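You operate a simulated robot arm through the tools that you are given. There is no shell and no other tool.

You are at the controls of a simulated robot arm. One attempt, no reset.

## Task
Bake the black tray of pucks at MID with the door latched, then turn the oven off.
Fine: upper rack; wait for the green lamp; the tray stays inside.

The check looks at the end state, three seconds after you hand in, the way a careful person would. Anything else that was tipped, shoved, dropped, spilled or broken makes it a failure.

## Robot
A 6-joint arm with a two-finger gripper, fixed in place. Base frame: the origin is at the foot of the arm, x ahead of it, y to its left, z up. Units: mm, rad, N and s.
Its first joint turns from -2.897 to 2.897 rad. Payload 3.43 kg.
Tool frame: the origin (TCP) lies between the finger pads and is the grasp point; the fingertips stand 20 mm ahead of it; z points along the fingers, y is the line along which they close. Largest opening 190 mm; the body of the gripper starts 248 mm behind the TCP.
Orientation is told as [roll, pitch, yaw] about the base's x, y, z axes, in that order, counted from this pose: with the fingers straight down and closing along the base's y, the tool's x points along the base's -x, its y along +y and its z along -z.

## Interface
- The arm moves only by the tool play_rows. Its argument "commands" is a list of rows, each a list of 7 numbers: the finger opening in mm, from 0 to 190, then the shift along the tool's x, y, z in mm, then the turn, a rotation vector about the tool's x, y, z in rad. In form: [[grip, x, y, z, wx, wy, wz], ...]. A call has 1 to 20 rows; each row shifts and turns the commanded pose from where the row before left it, along the tool's axes as they then stand. Each row takes 0.2 s and may step no farther than 50 mm and 0.15 rad from the row before; otherwise, or with a gripper value out of range, the whole call is refused. A pose out of reach is approached as far as the arm can. The call stops where the force on the tool passes 90 N (or 10 N more than at its start, if that is more) or the arm is blocked; 0.2 s more then pass. The fingers move at their own pace (about 45 mm/s each) and stop on an object; they squeeze with about 30 N. The grip force told is the motor's: it shows also when the fingers shut on nothing. Time passes only in rows, and 0.2 s behind the last, so rows that do not move let the fingers close. It gives the time, the measured TCP pose, the force on the tool (base axes), the opening and the grip force at its end, in the units of the frame above (readings bear some noise), with the torque about the TCP (base axes, N m) and any sound that the robot's microphone picked up.
- Cameras (640 x 400 px; columns grow to the right, rows downward): "scene" is fixed at [218.6, 651.5, 1439.2]; the picture's right is [-0.76, -0.64, 0.00], its down [-0.24, 0.28, -0.93] and it looks along [0.60, -0.71, -0.37] (base axes); focal length 327 px, centre (320, 200). "wrist" rides on the gripper at [70, -8, -288] in the tool frame; the picture's right is [0.12, 0.99, 0.00], its down [-0.96, 0.12, -0.25] and it looks along [-0.25, 0.03, 0.97] (tool axes); focal length 261 px, centre (320, 200). There is no depth. A picture from a camera that has moved, and an enlarged one, comes with that camera's place and axes in the base frame and with its lens.
- snapshot(camera): a new picture of that camera. No time passes.
- raise_lower(by): slides the trunk up (or, below 0, down) by that many mm; the arm rides with it, the base frame stays. It gives what a move gives, with no picture.
- enlarge(camera, box): a new picture of the part [left, top, right, bottom] of that camera's present view, enlarged. No time passes.
- finish_job(): hands the job in; it is judged then, once.

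Nothing tells you positions but the pictures and the camera data. Unless the task says otherwise, let go and move clear before handing in.

The tools are called after "Request:" as name(argument=value, ...) on one line, values as JSON. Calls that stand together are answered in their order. play_rows: Moves the arm, as the interface text tells. Its arguments: {"type":"object","properties":{"commands":{"type":"array","items":{"type":"array","items":{"type":"number"}}}},"required":["commands"]} The other tools are called the same way: raise_lower (by) slides the trunk up or down; snapshot (camera) takes a picture; enlarge (camera, box) takes an enlarged picture of a part of a camera's view; finish_job () hands the job in.

At the start:

```text
time_s: 0.0
position: [589.8, -5.9, 1282.2]
ee_rot: [-0.001, 0.0, 0.001]
contact_force: [0.4, -0.2, 0.4]
moment: [-0.02, 0.01, 0.01]
opening: 190.1
finger_force: 0.0
trunk travel left (down, up): [-175.0, 65.0]
```

scene: 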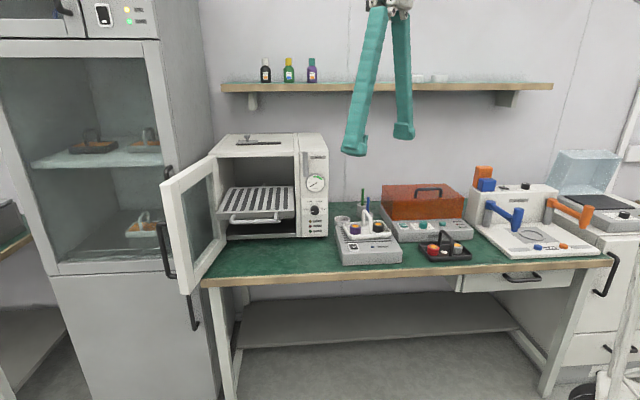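
wrist: 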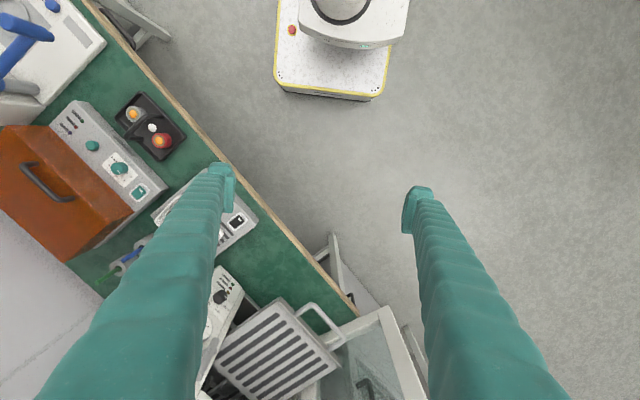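

I see an oven with its door open and a rack pulled out, several other devices, and a black tray with pucks on the bench's front. I'll zoom in on the parts to work out the geometry.

Request:
enlarge(camera="scene", box=[150, 120, 350, 300])

Request:
enlarge(camera="scene", box=[330, 170, 490, 280])

Request:
enlarge(camera="scene", box=[280, 140, 340, 250])

Request:
enlarge(camera="wrist", box=[80, 70, 240, 170])

Request:
enlarge(camera="wrist", box=[180, 220, 440, 400])

```text
2.22 times, centred on (250, 210) of scene
camera zoom: at [218.6, 651.5, 1439.2], right [-0.76, -0.64, 0.0], down [-0.24, 0.28, -0.93], along [0.6, -0.71, -0.37], focal length 727 px, centre (476, 178)
```

zoom: 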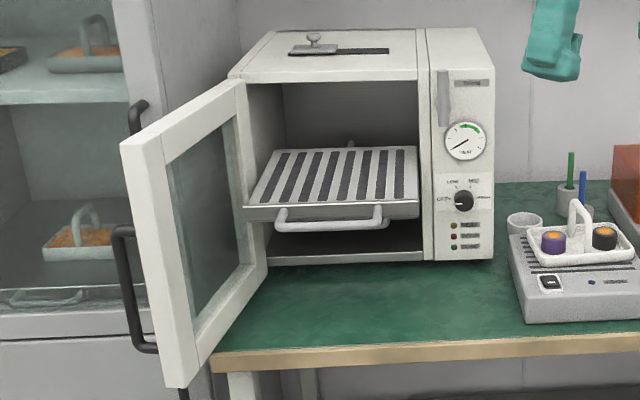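

```text
3.64 times, centred on (410, 225) of scene
camera zoom: at [218.6, 651.5, 1439.2], right [-0.76, -0.64, 0.0], down [-0.24, 0.28, -0.93], along [0.6, -0.71, -0.37], focal length 1190 px, centre (-7, 109)
```

zoom: 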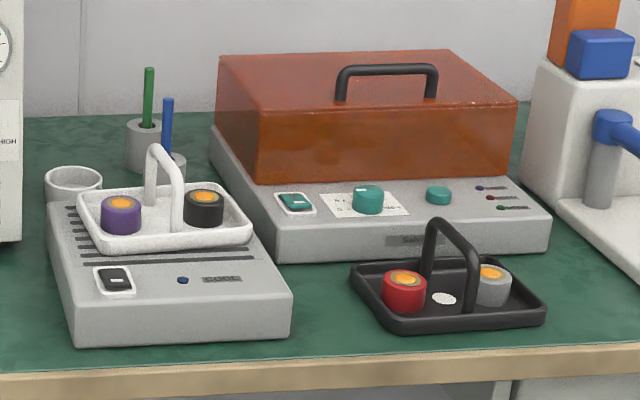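

```text
3.64 times, centred on (310, 195) of scene
camera zoom: at [218.6, 651.5, 1439.2], right [-0.76, -0.64, 0.0], down [-0.24, 0.28, -0.93], along [0.6, -0.71, -0.37], focal length 1190 px, centre (356, 218)
```

zoom: 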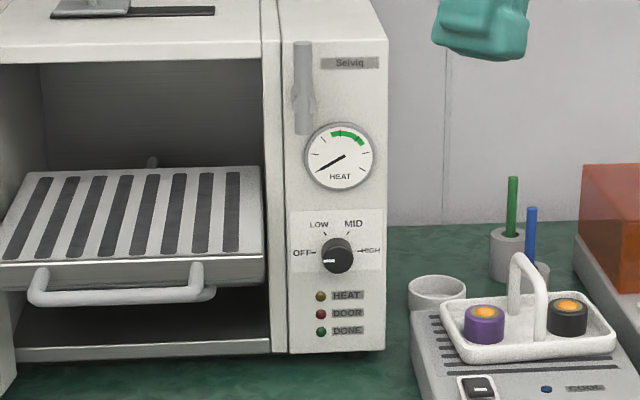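

```text
4.00 times, centred on (160, 120) of wrist
camera zoom: at [520.0, -12.7, 1569.5], right [-0.12, 0.99, 0.0], down [0.96, 0.12, 0.25], along [0.25, 0.03, -0.97], focal length 1043 px, centre (960, 520)
```

zoom: 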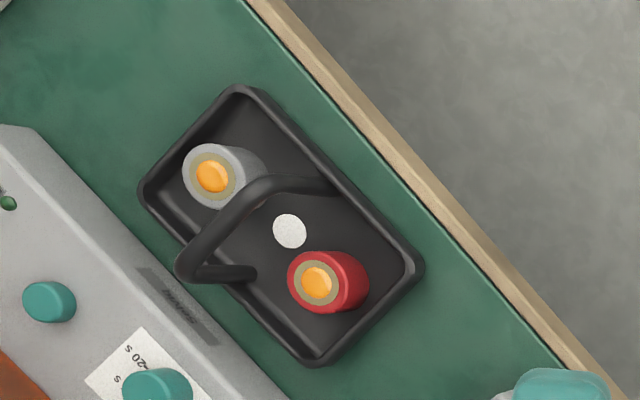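

```text
2.22 times, centred on (310, 310) of wrist
camera zoom: at [520.0, -12.7, 1569.5], right [-0.12, 0.99, 0.0], down [0.96, 0.12, 0.25], along [0.25, 0.03, -0.97], focal length 579 px, centre (342, -44)
```

zoom: 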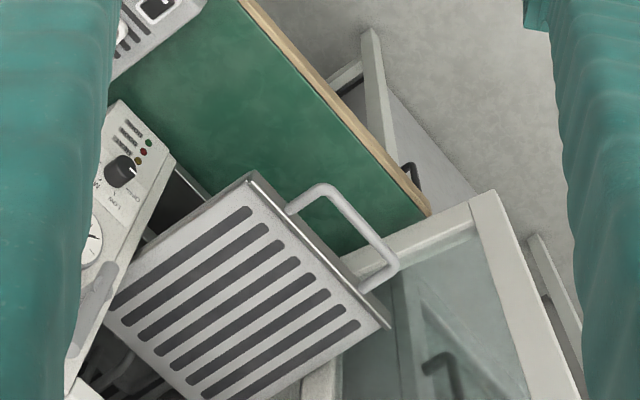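

Request:
enlarge(camera="scene", box=[215, 175, 305, 245])

Request:
enlarge(camera="scene", box=[290, 140, 335, 195])

Request:
enlarge(camera="scene", box=[155, 150, 235, 300])

Request:
enlarge(camera="scene", box=[295, 190, 335, 240])

Request:
enlarge(camera="scene", box=[205, 125, 305, 165])

```text
5.71 times, centred on (260, 210) of scene
camera zoom: at [218.6, 651.5, 1439.2], right [-0.76, -0.64, 0.0], down [-0.24, 0.28, -0.93], along [0.6, -0.71, -0.37], focal length 1870 px, centre (663, 143)
```

zoom: 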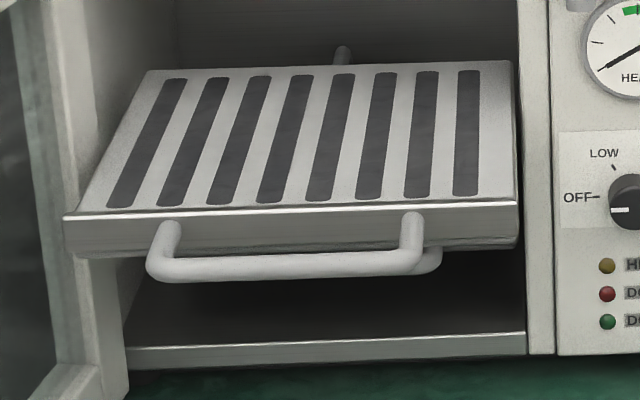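

```text
7.27 times, centred on (312, 168) of scene
camera zoom: at [218.6, 651.5, 1439.2], right [-0.76, -0.64, 0.0], down [-0.24, 0.28, -0.93], along [0.6, -0.71, -0.37], focal length 2379 px, centre (374, 436)
```

zoom: 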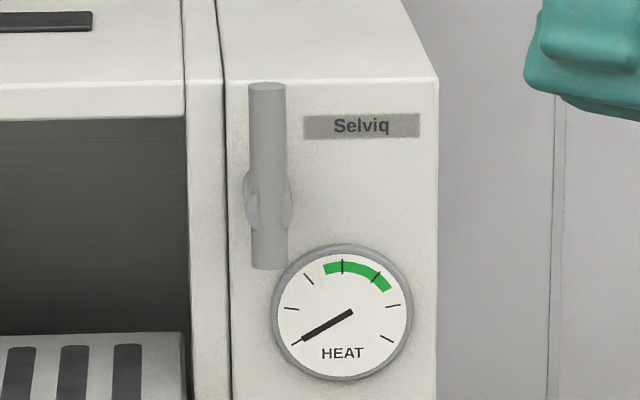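

```text
2.67 times, centred on (195, 225) of scene
camera zoom: at [218.6, 651.5, 1439.2], right [-0.76, -0.64, 0.0], down [-0.24, 0.28, -0.93], along [0.6, -0.71, -0.37], focal length 872 px, centre (653, 133)
```

zoom: 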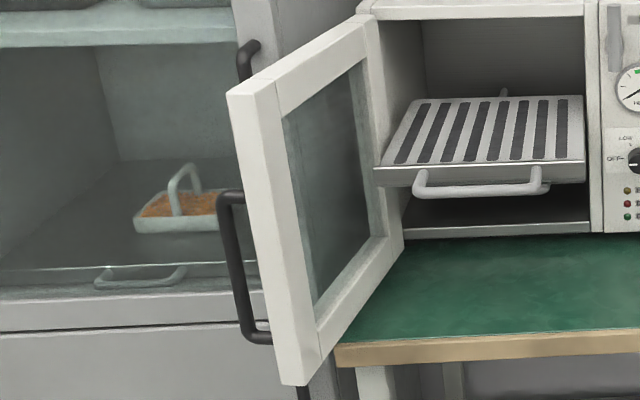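

```text
8.00 times, centred on (315, 215) of scene
camera zoom: at [218.6, 651.5, 1439.2], right [-0.76, -0.64, 0.0], down [-0.24, 0.28, -0.93], along [0.6, -0.71, -0.37], focal length 2617 px, centre (360, 80)
```

zoom: 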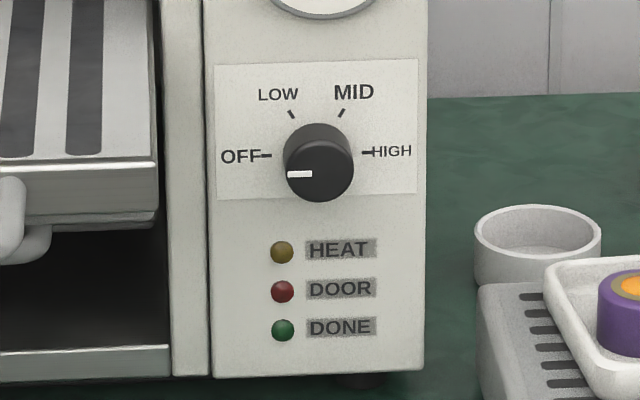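

```text
6.40 times, centred on (255, 145) of scene
camera zoom: at [218.6, 651.5, 1439.2], right [-0.76, -0.64, 0.0], down [-0.24, 0.28, -0.93], along [0.6, -0.71, -0.37], focal length 2094 px, centre (736, 552)
```

zoom: 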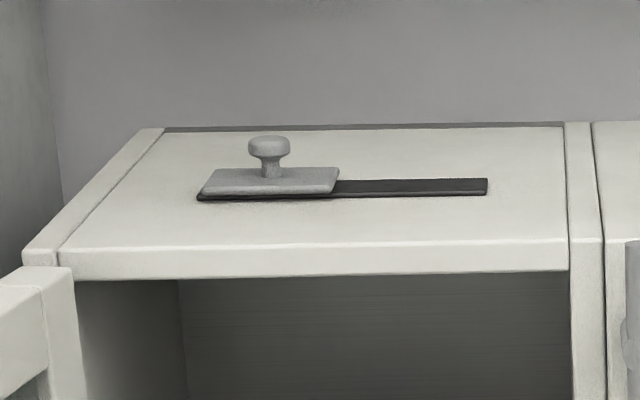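

The bench runs at roughly 45° to the base. By triangulating, I put the black tray's handle bar at about (564, -497, 851) and the oven knob at about (989, -231, 931). Next I'll turn the tool to face the oven so the wrist camera can give me better views.

Request:
play_rows(commands=[[190, 0, 0, 0, 0, 0, 0.1309], [190, 0, 0, 0, 0, 0, 0.1309], [190, 0, 0, 0, 0, 0, 0.1309], [190, 0, 0, 0, 0, 0, 0.1309], [190, 0, 0, 0, 0, 0, 0.1309], [190, 0, 0, 0, 0, 0, 0.1309], [190, 0, 0, 0, 0, -0.13, 0], [190, 0, 0, 0, 0, -0.13, 0], [190, 0, 0, 0, 0, -0.13, 0], [190, 0, 0, 0, 0, -0.13, 0], [190, 0, 0, 0, 0, -0.13, 0], [190, 0, 0, 0, 0, -0.13, 0]])

```text
time_s: 2.6
position: [589.8, -6.6, 1283.6]
ee_rot: [-0.001, -0.782, -0.784]
contact_force: [-0.4, 0.4, 0.4]
moment: [-0.04, 0.06, -0.05]
opening: 190.0
finger_force: 0.1
trunk travel left (down, up): [-175.0, 65.0]
```

The tool is now tilted 45° toward the bench. I'll look from here.

Request:
snapshot(camera="wrist")

Request:
snapshot(camera="scene")

```text
taken
camera wrist: at [406.1, 168.3, 1436.9], right [0.64, 0.76, -0.08], down [0.44, -0.28, 0.85], along [0.63, -0.59, -0.51], focal length 261 px, centre (320, 200)
```

wrist: 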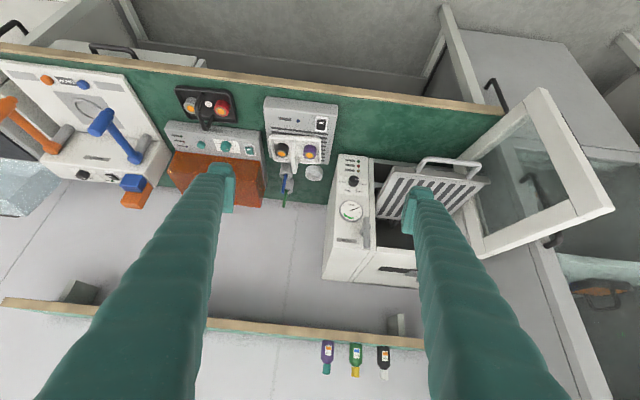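

```text
taken
```

scene: 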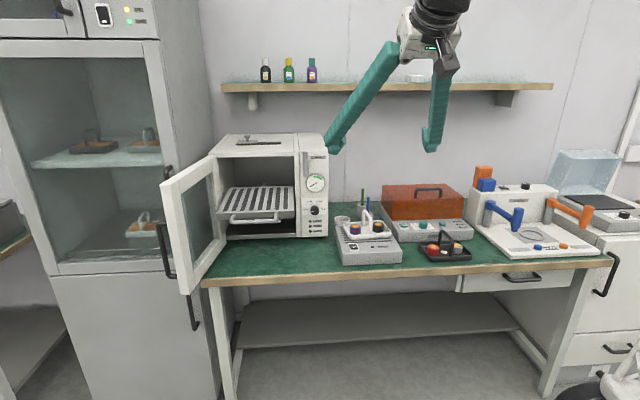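

Request:
play_rows(commands=[[190, 20, 40, 20, 0, 0, 0], [190, 20, 40, 20, 0, 0, 0], [190, 20, 40, 20, 0, 0, 0], [190, 20, 40, 20, 0, 0, 0], [190, 20, 40, 20, 0, -0.1, 0], [190, 0, 0, 0, 0, -0.1, 0], [190, 0, 0, 0, 0, -0.1, 0]])

Request:
snapshot(camera="wrist")

```text
time_s: 4.2
position: [730.2, 135.9, 1141.6]
ee_rot: [0.002, -1.084, -0.785]
contact_force: [0.0, -0.4, 0.6]
moment: [0.05, 0.0, 0.06]
opening: 189.9
finger_force: 0.2
trunk travel left (down, up): [-175.0, 65.0]
```

```text
taken
camera wrist: at [522.0, 333.5, 1213.4], right [0.66, 0.74, -0.1], down [0.25, -0.08, 0.97], along [0.71, -0.67, -0.24], focal length 261 px, centre (320, 200)
```

wrist: 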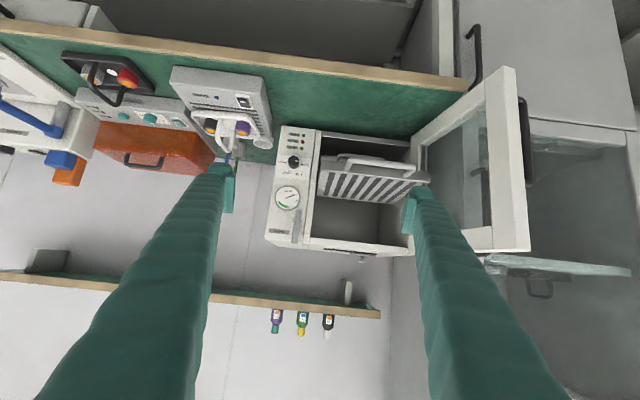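

Request:
enlarge(camera="wrist", box=[255, 115, 435, 265])

Request:
enlarge(camera="wrist", box=[260, 120, 330, 250])

Request:
enlarge(camera="wrist", box=[400, 50, 560, 260])

Request:
enlarge(camera="wrist", box=[310, 130, 430, 215])

```text
2.67 times, centred on (345, 190) of wrist
camera zoom: at [522.0, 333.5, 1213.4], right [0.66, 0.74, -0.1], down [0.25, -0.08, 0.97], along [0.71, -0.67, -0.24], focal length 695 px, centre (253, 227)
```

zoom: 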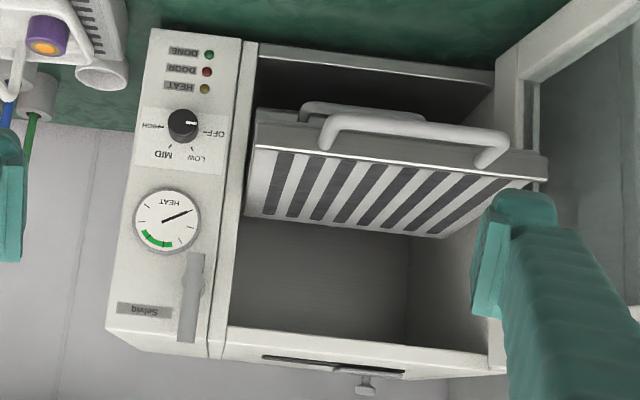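

```text
3.08 times, centred on (295, 185) of wrist
camera zoom: at [522.0, 333.5, 1213.4], right [0.66, 0.74, -0.1], down [0.25, -0.08, 0.97], along [0.71, -0.67, -0.24], focal length 802 px, centre (397, 246)
```

zoom: 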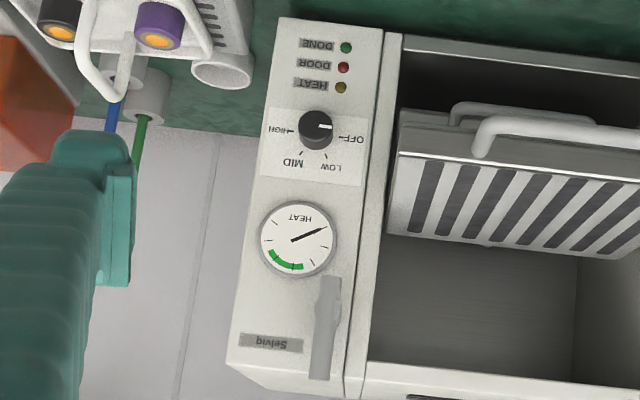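

```text
1.90 times, centred on (480, 155) of wrist
camera zoom: at [522.0, 333.5, 1213.4], right [0.66, 0.74, -0.1], down [0.25, -0.08, 0.97], along [0.71, -0.67, -0.24], focal length 496 px, centre (15, 286)
```

zoom: 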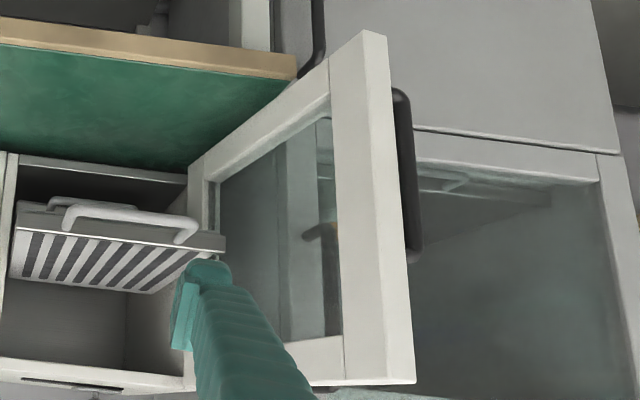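

```text
4.71 times, centred on (370, 172) of wrist
camera zoom: at [522.0, 333.5, 1213.4], right [0.66, 0.74, -0.1], down [0.25, -0.08, 0.97], along [0.71, -0.67, -0.24], focal length 1227 px, centre (85, 329)
```

zoom: 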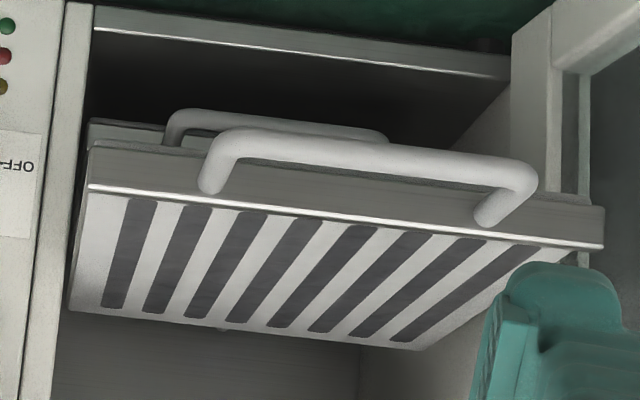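

Combining the views in bench axes (u along the bench toward the oven, d into it), the upper rack's front edge is at d≈708, its top is at z≈1001, and it spans u 614–877. The tray's handle is near u 48, d 750. I'll move toward the tray and refine from there.

Request:
play_rows(commands=[[190, -0.4, -40.3, 28.9, 0, 0, 0], [190, -0.4, -40.3, 28.9, 0, 0, 0], [190, -0.4, -40.3, 28.9, 0, 0, 0], [190, -0.4, -40.3, 28.9, 0, 0, 0], [190, -0.4, -40.3, 28.9, 0, 0, 0], [190, -0.4, -40.3, 28.9, 0, 0, 0], [190, -0.4, -40.3, 28.9, 0, 0, 0], [190, 8, -40.3, 12.3, 0, 0, 0], [190, 8, -40.3, 12.3, 0, 0, 0], [190, 8, -40.3, 12.3, 0, 0, 0], [190, 8, -40.3, 12.3, 0, 0, 0], [190, 8, -40.3, 12.3, 0, 0, 0], [190, 8, -40.3, 12.3, 0, 0, 0], [190, 8, -40.3, 12.3, 0, 0, 0]])

Request:
snapshot(camera="wrist")

Request:
snapshot(camera="scene")

```text
time_s: 7.2
position: [523.0, -431.8, 989.8]
ee_rot: [0.026, -1.057, -0.809]
contact_force: [-4.8, -4.5, -0.6]
moment: [0.4, -0.64, 1.5]
opening: 190.2
finger_force: 0.1
out of reach, approached as far as the arm can: row 11, 12, 13, 14
trunk travel left (down, up): [-175.0, 65.0]
```

```text
taken
camera wrist: at [316.5, -236.1, 1069.1], right [0.66, 0.74, -0.09], down [0.25, -0.11, 0.96], along [0.7, -0.66, -0.26], focal length 261 px, centre (320, 200)
```

wrist: 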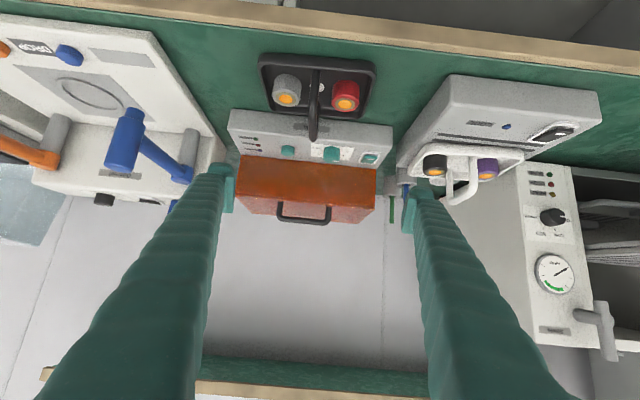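

```text
taken
```

scene: 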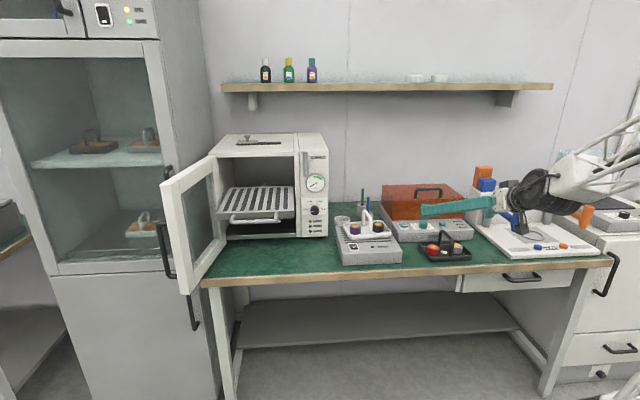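

Request:
enlarge(camera="wrist", box=[240, 40, 400, 150])

Request:
enlarge(camera="wrist", box=[500, 150, 640, 370])

```text
3.64 times, centred on (320, 95) of wrist
camera zoom: at [316.5, -236.1, 1069.1], right [0.66, 0.74, -0.09], down [0.25, -0.11, 0.96], along [0.7, -0.66, -0.26], focal length 948 px, centre (320, 582)
```

zoom: 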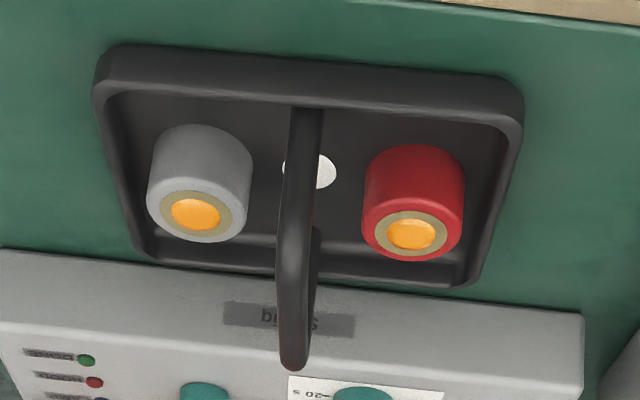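

```text
1.82 times, centred on (570, 260) of wrist
camera zoom: at [316.5, -236.1, 1069.1], right [0.66, 0.74, -0.09], down [0.25, -0.11, 0.96], along [0.7, -0.66, -0.26], focal length 474 px, centre (-134, 91)
```

zoom: 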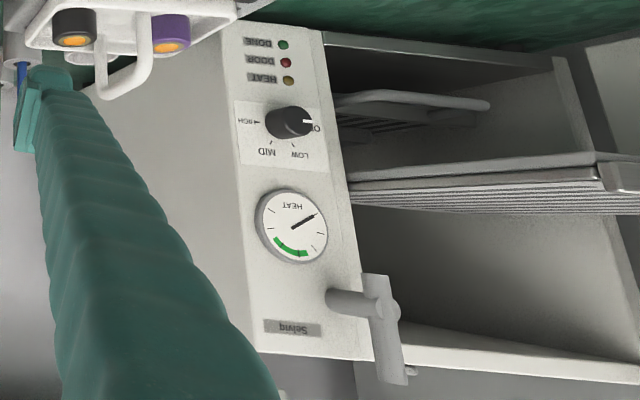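

Request:
play_rows(commands=[[60, 0, 0, 0, 0, 0, 0], [60, 0, 0, 0, 0, 0, 0], [60, 0, 0, 0, 0, 0, 0], [60, 0, 0, 0, 0, 0, 0], [60, 0, 0, 0, 0, 0, 0], [60, 0, 0, 0, 0, 0, 0], [60, 0, 0, 0, 0, 0, 0]])

Request:
raise_lower(by=-60)

```text
time_s: 8.8
position: [520.0, -437.0, 991.4]
ee_rot: [-0.006, -1.06, -0.782]
contact_force: [-0.2, -0.1, -0.1]
moment: [0.0, 0.0, -0.02]
opening: 60.1
finger_force: 0.0
trunk travel left (down, up): [-175.0, 65.0]
```

```text
time_s: 9.8
position: [520.1, -436.7, 930.6]
ee_rot: [-0.005, -1.061, -0.782]
contact_force: [0.3, -0.2, 0.1]
moment: [-0.01, 0.0, 0.0]
opening: 59.9
finger_force: 0.2
trunk travel left (down, up): [-115.0, 125.0]
```

Request:
play_rows(commands=[[60, 16, -6, 12, 0, 0, 0], [60, 16.5, -6.2, 11.1, 0, 0, 0]])

```text
time_s: 10.4
position: [536.9, -449.8, 920.0]
ee_rot: [-0.007, -1.069, -0.787]
contact_force: [0.1, 1.0, -0.1]
moment: [-0.01, -0.01, 0.03]
opening: 60.0
finger_force: 0.1
out of reach, approached as far as the arm can: row 1, 2
trunk travel left (down, up): [-115.0, 125.0]
```

Request:
play_rows(commands=[[60, -26, -5, -15, 0, 0, 0], [60, -26, -5, -15, 0, 0, 0], [60, -26, -4, -15, 0, 0, 0]])

Request:
raise_lower(by=-110)

```text
time_s: 11.4
position: [541.4, -463.3, 978.3]
ee_rot: [-0.007, -1.025, -0.773]
contact_force: [-0.1, -0.8, 0.3]
moment: [0.01, 0.03, 0.03]
opening: 60.0
finger_force: 0.0
trunk travel left (down, up): [-115.0, 125.0]
stopped in row 3: the arm was blocked; the commanded pose is now the measured one
```

```text
time_s: 12.8
position: [540.0, -463.8, 868.3]
ee_rot: [-0.006, -1.026, -0.777]
contact_force: [0.8, 1.5, 0.1]
moment: [0.0, 0.01, 0.02]
opening: 59.8
finger_force: 0.0
trunk travel left (down, up): [-5.0, 235.0]
```

Request:
snapshot(camera="scene")

Request:
snapshot(camera="wrist")

```text
taken
```

scene: 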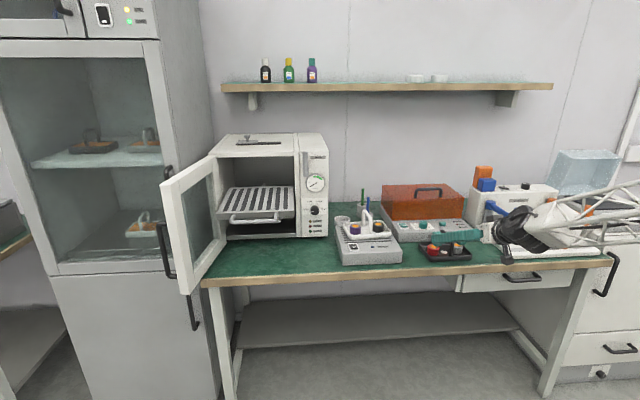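

```text
taken
camera wrist: at [334.8, -269.9, 956.3], right [0.66, 0.75, -0.11], down [0.29, -0.12, 0.95], along [0.7, -0.65, -0.29], focal length 261 px, centre (320, 200)
```

wrist: 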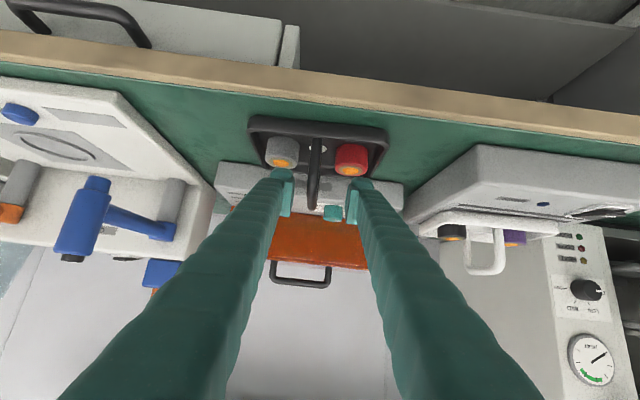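

Request:
enlarge(camera="wrist", box=[230, 100, 410, 230])

```text
3.08 times, centred on (320, 165) of wrist
camera zoom: at [334.8, -269.9, 956.3], right [0.66, 0.75, -0.11], down [0.29, -0.12, 0.95], along [0.7, -0.65, -0.29], focal length 802 px, centre (320, 308)
```

zoom: 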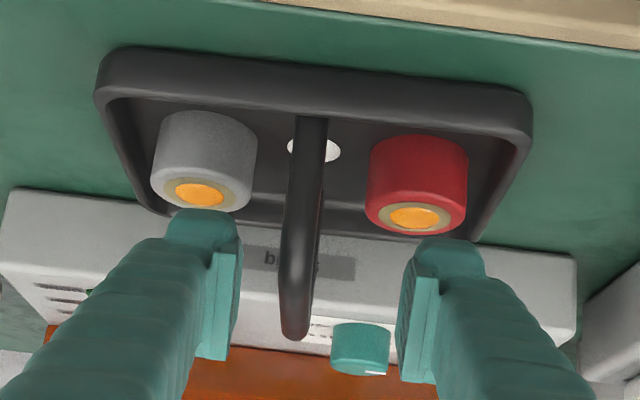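

Request:
play_rows(commands=[[46, -4, -7.4, 0, 0, 0, 0], [46, -4, 0, 0, 0, 0, 0], [46, 0, 0, 11, 0, 0, 0], [46, 0, 0, 11, 0, 0, 0], [46, 0, 0, 11, 0, 0, 0], [46, 0, 0, 10.7, 0, 0, 0]])

Request:
enlarge(camera="wrist", box=[230, 100, 410, 230])

Request:
enlarge(camera="scene", box=[380, 200, 540, 300])

```text
time_s: 14.2
position: [563.6, -498.2, 854.4]
ee_rot: [-0.016, -1.026, -0.778]
contact_force: [-0.4, 0.0, 0.7]
moment: [-0.01, 0.0, 0.03]
opening: 46.0
finger_force: 0.1
trunk travel left (down, up): [-5.0, 235.0]
```

```text
3.08 times, centred on (320, 165) of wrist
camera zoom: at [361.0, -302.1, 941.9], right [0.66, 0.74, -0.11], down [0.29, -0.12, 0.95], along [0.69, -0.66, -0.29], focal length 802 px, centre (320, 308)
```

zoom: 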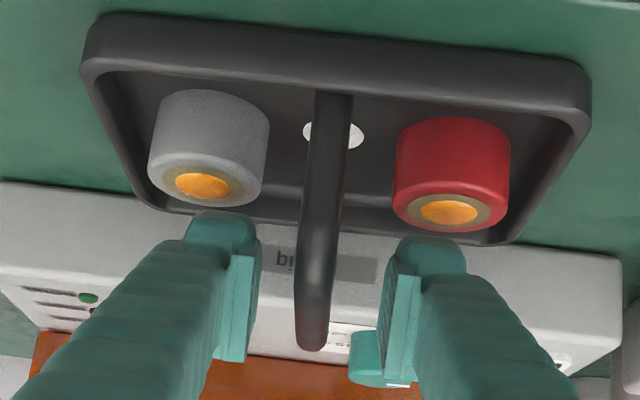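

```text
4.00 times, centred on (460, 250) of scene
camera zoom: at [218.6, 651.5, 1439.2], right [-0.76, -0.64, 0.0], down [-0.24, 0.28, -0.93], along [0.6, -0.71, -0.37], focal length 1309 px, centre (-240, 0)
```

zoom: 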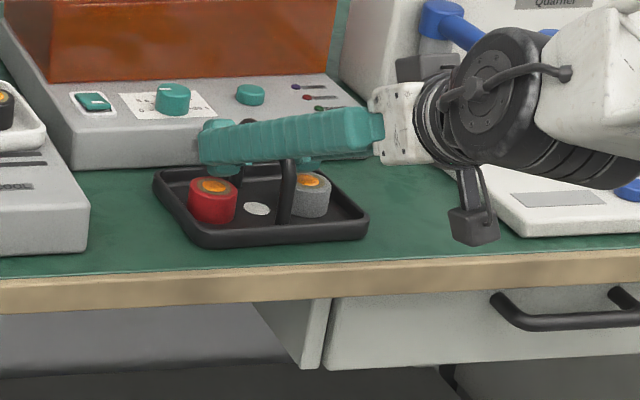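

The bar sits centred between the pads, so I'll close on it.

Request:
play_rows(commands=[[0, 0, 0, 0, 0, 0, 0], [0, 0, 0, 0, 0, 0, 0], [0, 0, 0, 0, 0, 0, 0], [0, 0, 0, 0, 0, 0, 0], [0, 0, 0, 0, 0, 0, 0], [0, 0, 0, 0, 0, 0, 0]])

Request:
enlarge(camera="wrist", box=[230, 100, 410, 230])

```text
time_s: 15.6
position: [563.9, -497.3, 853.2]
ee_rot: [-0.012, -1.026, -0.775]
contact_force: [0.1, 0.4, -1.4]
moment: [0.01, -0.01, 0.0]
opening: 11.8
finger_force: 30.2
trunk travel left (down, up): [-5.0, 235.0]
```

```text
3.08 times, centred on (320, 165) of wrist
camera zoom: at [361.1, -301.8, 942.1], right [0.66, 0.74, -0.11], down [0.29, -0.12, 0.95], along [0.69, -0.66, -0.29], focal length 802 px, centre (320, 308)
```

zoom: 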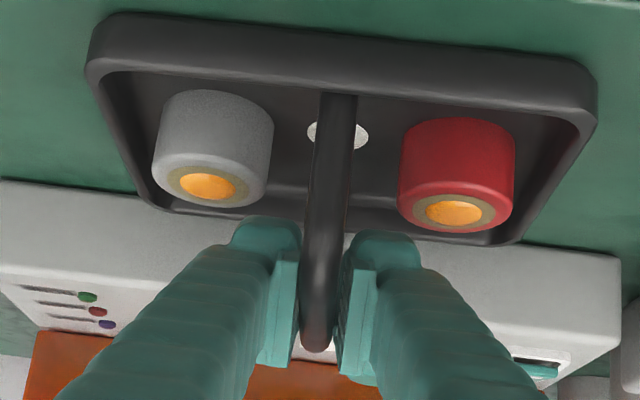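

Request:
raise_lower(by=25)

Request:
snapshot(camera="wrist")

Request:
enlarge(camera="scene", box=[380, 200, 540, 300])

```text
time_s: 16.3
position: [564.4, -497.2, 879.6]
ee_rot: [-0.014, -1.026, -0.777]
contact_force: [-0.2, 1.0, -4.1]
moment: [-0.01, -0.02, 0.01]
opening: 11.8
finger_force: 30.0
trunk travel left (down, up): [-30.0, 210.0]
```

```text
taken
camera wrist: at [361.0, -301.8, 967.5], right [0.66, 0.74, -0.11], down [0.29, -0.12, 0.95], along [0.69, -0.66, -0.29], focal length 261 px, centre (320, 200)
```

wrist: 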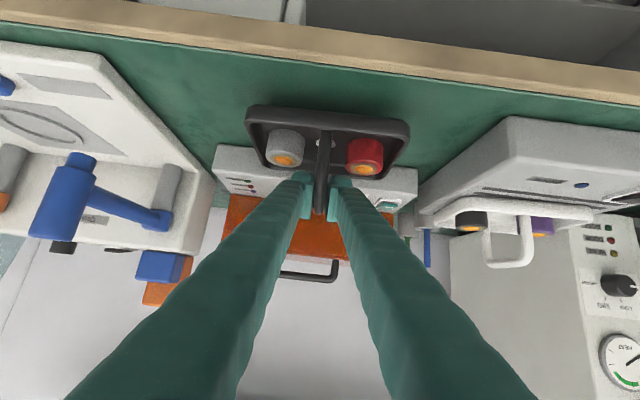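

```text
4.00 times, centred on (460, 250) of scene
camera zoom: at [218.6, 651.5, 1439.2], right [-0.76, -0.64, 0.0], down [-0.24, 0.28, -0.93], along [0.6, -0.71, -0.37], focal length 1309 px, centre (-240, 0)
```

zoom: 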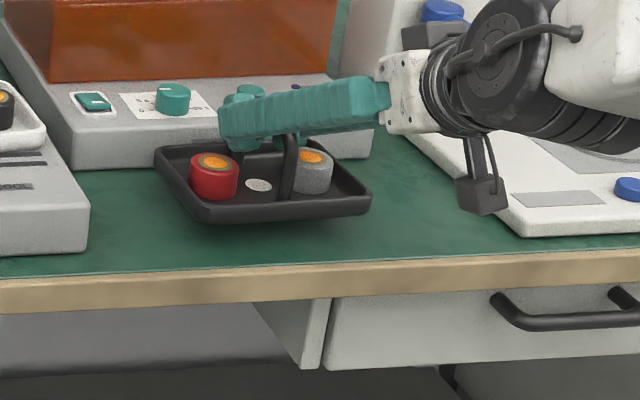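

Request:
raise_lower(by=205)

```text
time_s: 18.5
position: [564.0, -497.4, 1084.5]
ee_rot: [-0.013, -1.025, -0.778]
contact_force: [-0.2, 1.1, -4.5]
moment: [0.02, 0.01, 0.02]
opening: 11.9
finger_force: 30.0
trunk travel left (down, up): [-235.0, 5.0]
```

Request:
play_rows(commands=[[0, -6.4, 10, -3.9, 0, 0, 0], [0, -6.4, 20, -3.9, 0, 0, 0], [0, -6.4, 30, -3.9, 0, 0, 0], [0, -6.4, 32, -3.9, 0, 0, 0], [0, 0, 32, 0, 0, 0, 0], [0, 0, 32, 0, 0, 0, 0], [0, 0, 32, 0, 0, 0, 0], [0, 0, 32, 0, 0, 0, 0], [0, 0, 32, 0, 0, 0, 0], [0, 0, 32, 0, 0, 0, 0], [0, 0, 30, 0, 0, 0, 0], [0, 0, 20, 0, 0, 0, 0], [0, 0, 10, 0, 0, 0, 0], [0, 0, 0, 0, 0, 0, 0]])

Request:
snapshot(camera="scene")

Request:
snapshot(camera="wrist")

```text
time_s: 21.5
position: [810.8, -255.8, 1111.2]
ee_rot: [-0.014, -1.028, -0.776]
contact_force: [0.1, 1.0, -3.6]
moment: [0.0, 0.01, 0.01]
opening: 11.8
finger_force: 29.9
trunk travel left (down, up): [-235.0, 5.0]
```

```text
taken
```

scene: 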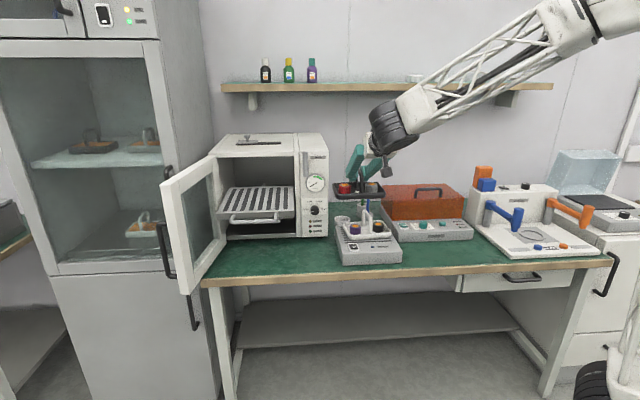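

```text
taken
camera wrist: at [606.7, -60.3, 1198.5], right [0.66, 0.74, -0.11], down [0.29, -0.12, 0.95], along [0.69, -0.66, -0.29], focal length 261 px, centre (320, 200)
```

wrist: 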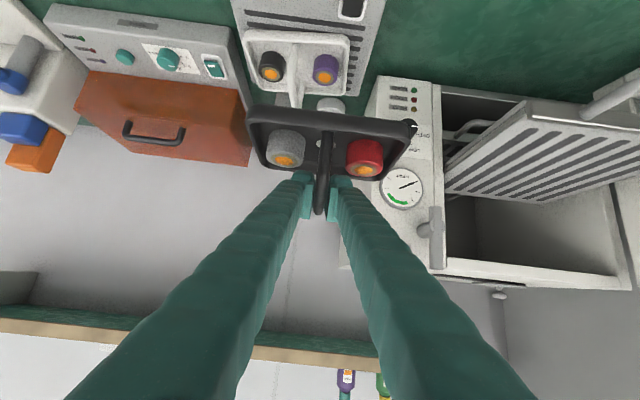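

Request:
play_rows(commands=[[0, 0, 10, 0, 0, 0, 0], [0, 0, 20, 0, 0, 0, 0], [0, 0, 30, 0, 0, 0, 0], [0, 0, 30, 0, 0, 0, 0], [0, 0, 30, 0, 0, 0, 0], [0, 0, 30, 0, 0, 0, 0], [0, 0, 30, 0, 0, 0, 0], [0, 0, 30, 0, 0, 0, 0], [0, 0, 30, 0, 0, 0, 0], [0, 0, 30, 0, 0, 0, 0], [0, 0, 30, 0, 0, 0, 0], [0, 0, 27, 0, 0, 0, 0], [0, 0, 17, 0, 0, 0, 0], [0, 0, 9, 0, 0, 0, 0], [0, 0, 0, 0, 0, 0, 0]])

Request:
snapshot(camera="scene")

Request:
snapshot(camera="wrist")

Request:
enlarge(camera="scene", box=[150, 120, 350, 300])

```text
time_s: 24.7
position: [1059.4, -5.7, 1109.5]
ee_rot: [-0.017, -1.027, -0.776]
contact_force: [-0.2, -0.2, -4.3]
moment: [0.0, -0.02, -0.02]
opening: 11.6
finger_force: 30.4
trunk travel left (down, up): [-235.0, 5.0]
```

```text
taken
```

scene: 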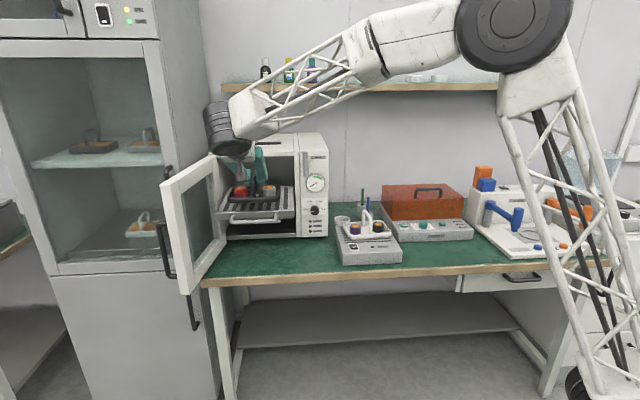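

```text
taken
camera wrist: at [856.9, 190.0, 1197.4], right [0.66, 0.74, -0.11], down [0.29, -0.12, 0.95], along [0.69, -0.66, -0.29], focal length 261 px, centre (320, 200)
```

wrist: 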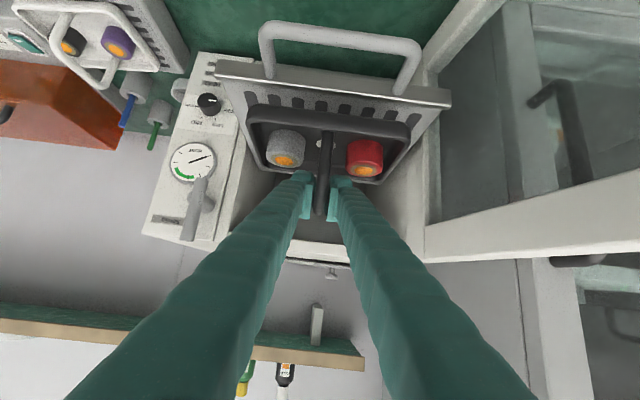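

```text
2.22 times, centred on (250, 210) of scene
camera zoom: at [218.6, 651.5, 1439.2], right [-0.76, -0.64, 0.0], down [-0.24, 0.28, -0.93], along [0.6, -0.71, -0.37], focal length 727 px, centre (476, 178)
```

zoom: 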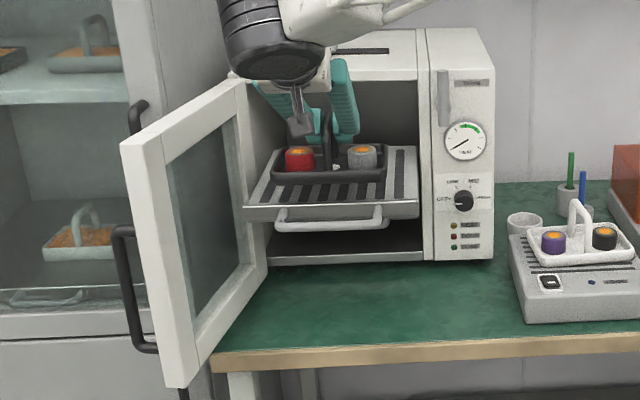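

Request:
play_rows(commands=[[0, -4.8, 0, 7.9, 0, 0, 0], [0, -9.6, 0, 15.9, 0, 0, 0], [0, -4.8, 0, 7.9, 0, 0, 0], [0, 6.8, 0, 4.1, 0, 0, 0], [0, 6.8, 0, 4.1, 0, 0, 0], [0, 6.8, 0, 4.1, 0, 0, 0], [0, 0, 0, 0, 0, 0, 0]])

Request:
enlarge(camera="scene", box=[210, 150, 310, 240])

Request:
snapshot(camera="wrist")

```text
time_s: 26.3
position: [1085.6, -31.7, 1085.0]
ee_rot: [-0.014, -1.026, -0.775]
contact_force: [0.1, -0.1, -3.2]
moment: [0.0, -0.02, 0.02]
opening: 11.5
finger_force: 29.1
trunk travel left (down, up): [-235.0, 5.0]
```

```text
4.44 times, centred on (260, 195) of scene
camera zoom: at [218.6, 651.5, 1439.2], right [-0.76, -0.64, 0.0], down [-0.24, 0.28, -0.93], along [0.6, -0.71, -0.37], focal length 1454 px, centre (587, 222)
```

zoom: 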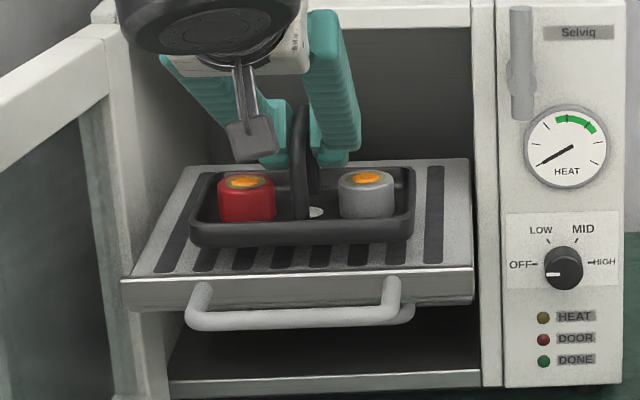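

```text
taken
camera wrist: at [882.0, 163.2, 1173.5], right [0.66, 0.74, -0.11], down [0.29, -0.12, 0.95], along [0.69, -0.66, -0.29], focal length 261 px, centre (320, 200)
```

wrist: 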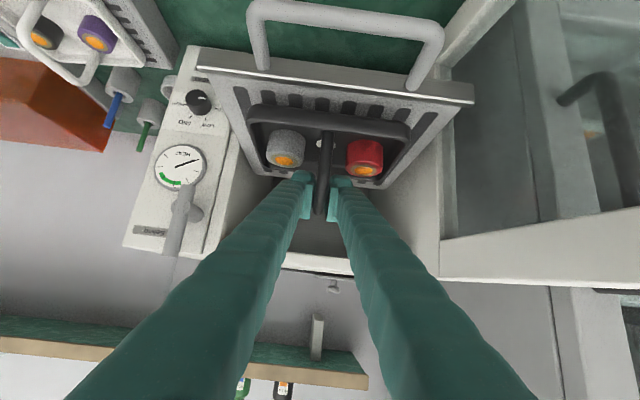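

Request:
play_rows(commands=[[0, 2.6, 0, 1.55, 0, 0, 0], [0, 2.6, 0, 1.55, 0, 0, 0], [0, 0, 0, 0, 0, 0, 0]])

```text
time_s: 27.1
position: [1084.7, -32.1, 1080.0]
ee_rot: [-0.015, -1.028, -0.777]
contact_force: [0.5, -0.4, -4.8]
moment: [-0.01, -0.01, 0.01]
opening: 11.3
finger_force: 29.6
trunk travel left (down, up): [-235.0, 5.0]
```

Request:
play_rows(commands=[[0, 1.7, 0, 1.04, 0, 0, 0], [0, 1.7, 0, 1.04, 0, 0, 0], [0, 0, 0, 0, 0, 0, 0]])

Request:
enlarge(camera="scene", box=[230, 180, 290, 225])

```text
time_s: 27.9
position: [1085.0, -32.0, 1075.0]
ee_rot: [-0.014, -1.027, -0.778]
contact_force: [0.1, 0.5, -4.0]
moment: [0.01, -0.03, 0.01]
opening: 11.8
finger_force: 29.8
trunk travel left (down, up): [-235.0, 5.0]
```

```text
8.89 times, centred on (260, 202) of scene
camera zoom: at [218.6, 651.5, 1439.2], right [-0.76, -0.64, 0.0], down [-0.24, 0.28, -0.93], along [0.6, -0.71, -0.37], focal length 2908 px, centre (853, 178)
```

zoom: 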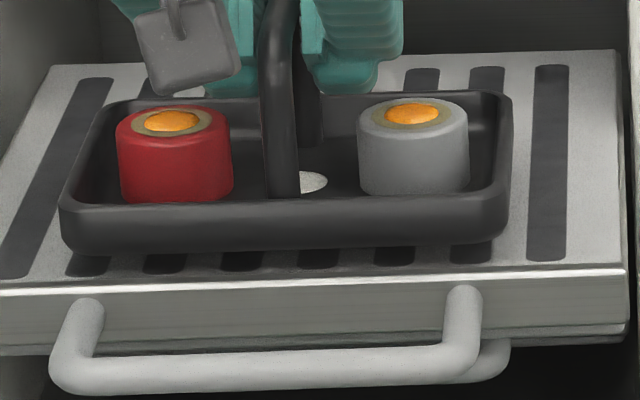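

Request:
play_rows(commands=[[0, 1.7, 0, 1.04, 0, 0, 0], [0, 0, 0, 0, 0, 0, 0]])

Request:
play_rows(commands=[[0, 1.7, 0, 1.04, 0, 0, 0], [0, 0, 0, 0, 0, 0, 0]])

```text
time_s: 28.5
position: [1085.7, -31.3, 1073.6]
ee_rot: [-0.015, -1.026, -0.775]
contact_force: [0.9, 0.0, -3.7]
moment: [0.0, -0.01, 0.01]
opening: 11.7
finger_force: 29.9
trunk travel left (down, up): [-235.0, 5.0]
```

```text
time_s: 29.1
position: [1086.0, -33.0, 1071.1]
ee_rot: [-0.015, -1.026, -0.777]
contact_force: [0.3, 0.1, -4.4]
moment: [-0.02, 0.01, 0.03]
opening: 11.6
finger_force: 29.7
trunk travel left (down, up): [-235.0, 5.0]
```

Request:
play_rows(commands=[[0, 1.7, 0, 1.04, 0, 0, 0], [0, 0, 0, 0, 0, 0, 0]])

Request:
play_rows(commands=[[0, 1.7, 0, 1.04, 0, 0, 0], [0, 0, 0, 0, 0, 0, 0]])

Request:
enlarge(camera="scene", box=[230, 180, 290, 225])

```text
time_s: 29.7
position: [1085.9, -32.4, 1067.8]
ee_rot: [-0.014, -1.026, -0.777]
contact_force: [-0.1, 0.5, -4.5]
moment: [0.0, 0.0, 0.01]
opening: 11.5
finger_force: 30.1
trunk travel left (down, up): [-235.0, 5.0]
```

```text
time_s: 30.3
position: [1085.1, -32.8, 1066.2]
ee_rot: [-0.016, -1.026, -0.778]
contact_force: [0.1, 0.0, -4.3]
moment: [0.03, -0.01, -0.04]
opening: 11.6
finger_force: 30.5
trunk travel left (down, up): [-235.0, 5.0]
```

```text
8.89 times, centred on (260, 202) of scene
camera zoom: at [218.6, 651.5, 1439.2], right [-0.76, -0.64, 0.0], down [-0.24, 0.28, -0.93], along [0.6, -0.71, -0.37], focal length 2908 px, centre (853, 178)
```

zoom: 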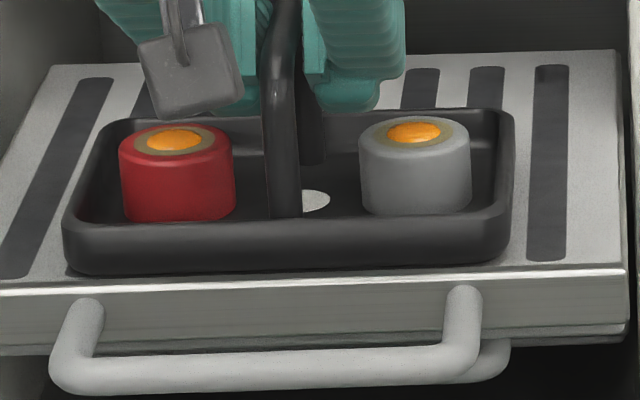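

Request:
enlarge(camera="wrist", box=[180, 40, 480, 230])

Request:
enlarge(camera="scene", box=[210, 150, 310, 240])

```text
2.11 times, centred on (330, 135) of wrist
camera zoom: at [881.6, 163.4, 1155.2], right [0.66, 0.74, -0.11], down [0.29, -0.12, 0.95], along [0.69, -0.66, -0.29], focal length 549 px, centre (299, 337)
```

zoom: 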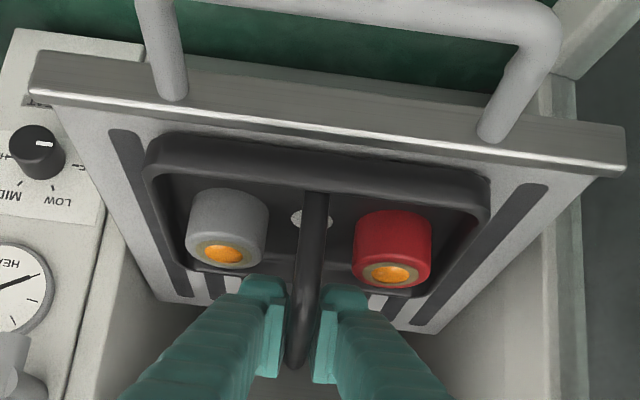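

```text
4.44 times, centred on (260, 195) of scene
camera zoom: at [218.6, 651.5, 1439.2], right [-0.76, -0.64, 0.0], down [-0.24, 0.28, -0.93], along [0.6, -0.71, -0.37], focal length 1454 px, centre (587, 222)
```

zoom: 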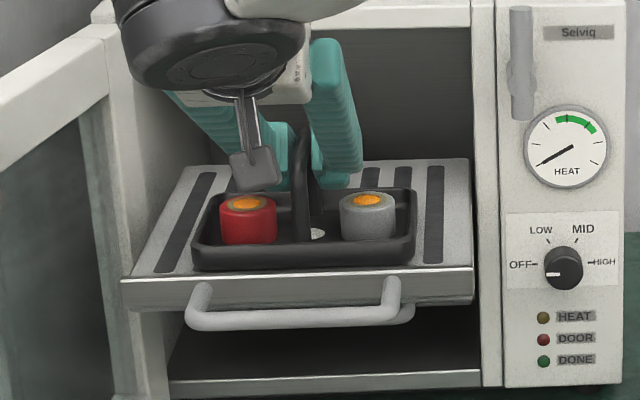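

Request:
play_rows(commands=[[0, -3.45, 0, 5.7, 0, 0, 0], [0, -3.45, 0, 5.7, 0, 0, 0], [0, -3.45, 0, 5.7, 0, 0, 0], [0, 0, 0, 0, 0, 0, 0]])

Request:
play_rows(commands=[[0, 1.7, 0, 1.04, 0, 0, 0], [0, 0, 0, 0, 0, 0, 0]])

Request:
play_rows(commands=[[0, 1.7, 0, 1.04, 0, 0, 0], [0, 0, 0, 0, 0, 0, 0]])

```text
time_s: 31.3
position: [1099.6, -47.0, 1066.6]
ee_rot: [-0.015, -1.027, -0.779]
contact_force: [0.1, 0.4, -3.8]
moment: [-0.01, -0.01, -0.03]
opening: 11.4
finger_force: 30.4
trunk travel left (down, up): [-235.0, 5.0]
```

```text
time_s: 31.9
position: [1100.0, -46.8, 1064.7]
ee_rot: [-0.012, -1.027, -0.777]
contact_force: [0.7, 0.5, -3.9]
moment: [0.01, 0.0, 0.01]
opening: 11.9
finger_force: 30.1
trunk travel left (down, up): [-235.0, 5.0]
```

```text
time_s: 32.5
position: [1099.0, -47.5, 1064.8]
ee_rot: [-0.013, -1.027, -0.779]
contact_force: [-1.0, -1.1, 3.7]
moment: [0.25, 0.28, 0.0]
opening: 11.5
finger_force: 29.8
trunk travel left (down, up): [-235.0, 5.0]
```

Request:
play_rows(commands=[[0, 1.3, 0, 0.8, 0, 0, 0], [0, 0, 0, 0, 0, 0, 0]])

Request:
enlarge(camera="scene", box=[230, 180, 290, 225])

Request:
enlarge(camera="wrist", box=[180, 40, 480, 230])

```text
time_s: 33.1
position: [1098.6, -45.8, 1064.3]
ee_rot: [-0.013, -1.028, -0.778]
contact_force: [0.6, -0.5, 11.3]
moment: [-0.1, -0.09, 0.0]
opening: 11.3
finger_force: 29.3
trunk travel left (down, up): [-235.0, 5.0]
```

```text
8.89 times, centred on (260, 202) of scene
camera zoom: at [218.6, 651.5, 1439.2], right [-0.76, -0.64, 0.0], down [-0.24, 0.28, -0.93], along [0.6, -0.71, -0.37], focal length 2908 px, centre (853, 178)
```

zoom: 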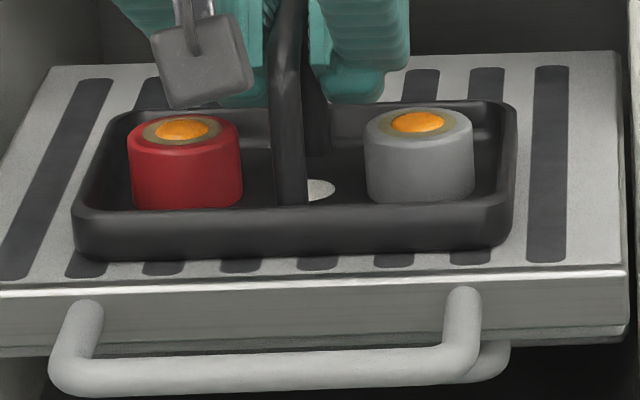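

```text
2.11 times, centred on (330, 135) of wrist
camera zoom: at [895.1, 149.2, 1151.4], right [0.66, 0.74, -0.11], down [0.29, -0.12, 0.95], along [0.69, -0.66, -0.29], focal length 549 px, centre (299, 337)
```

zoom: 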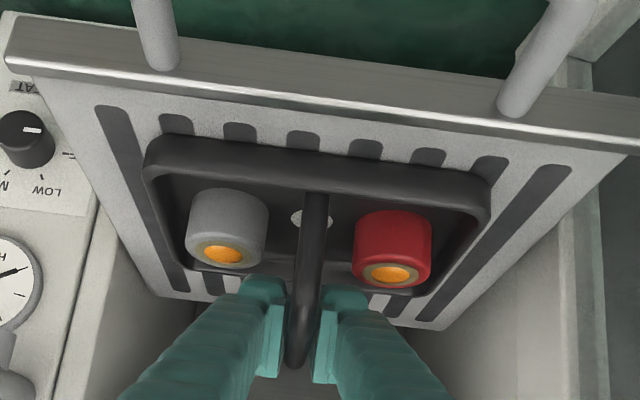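

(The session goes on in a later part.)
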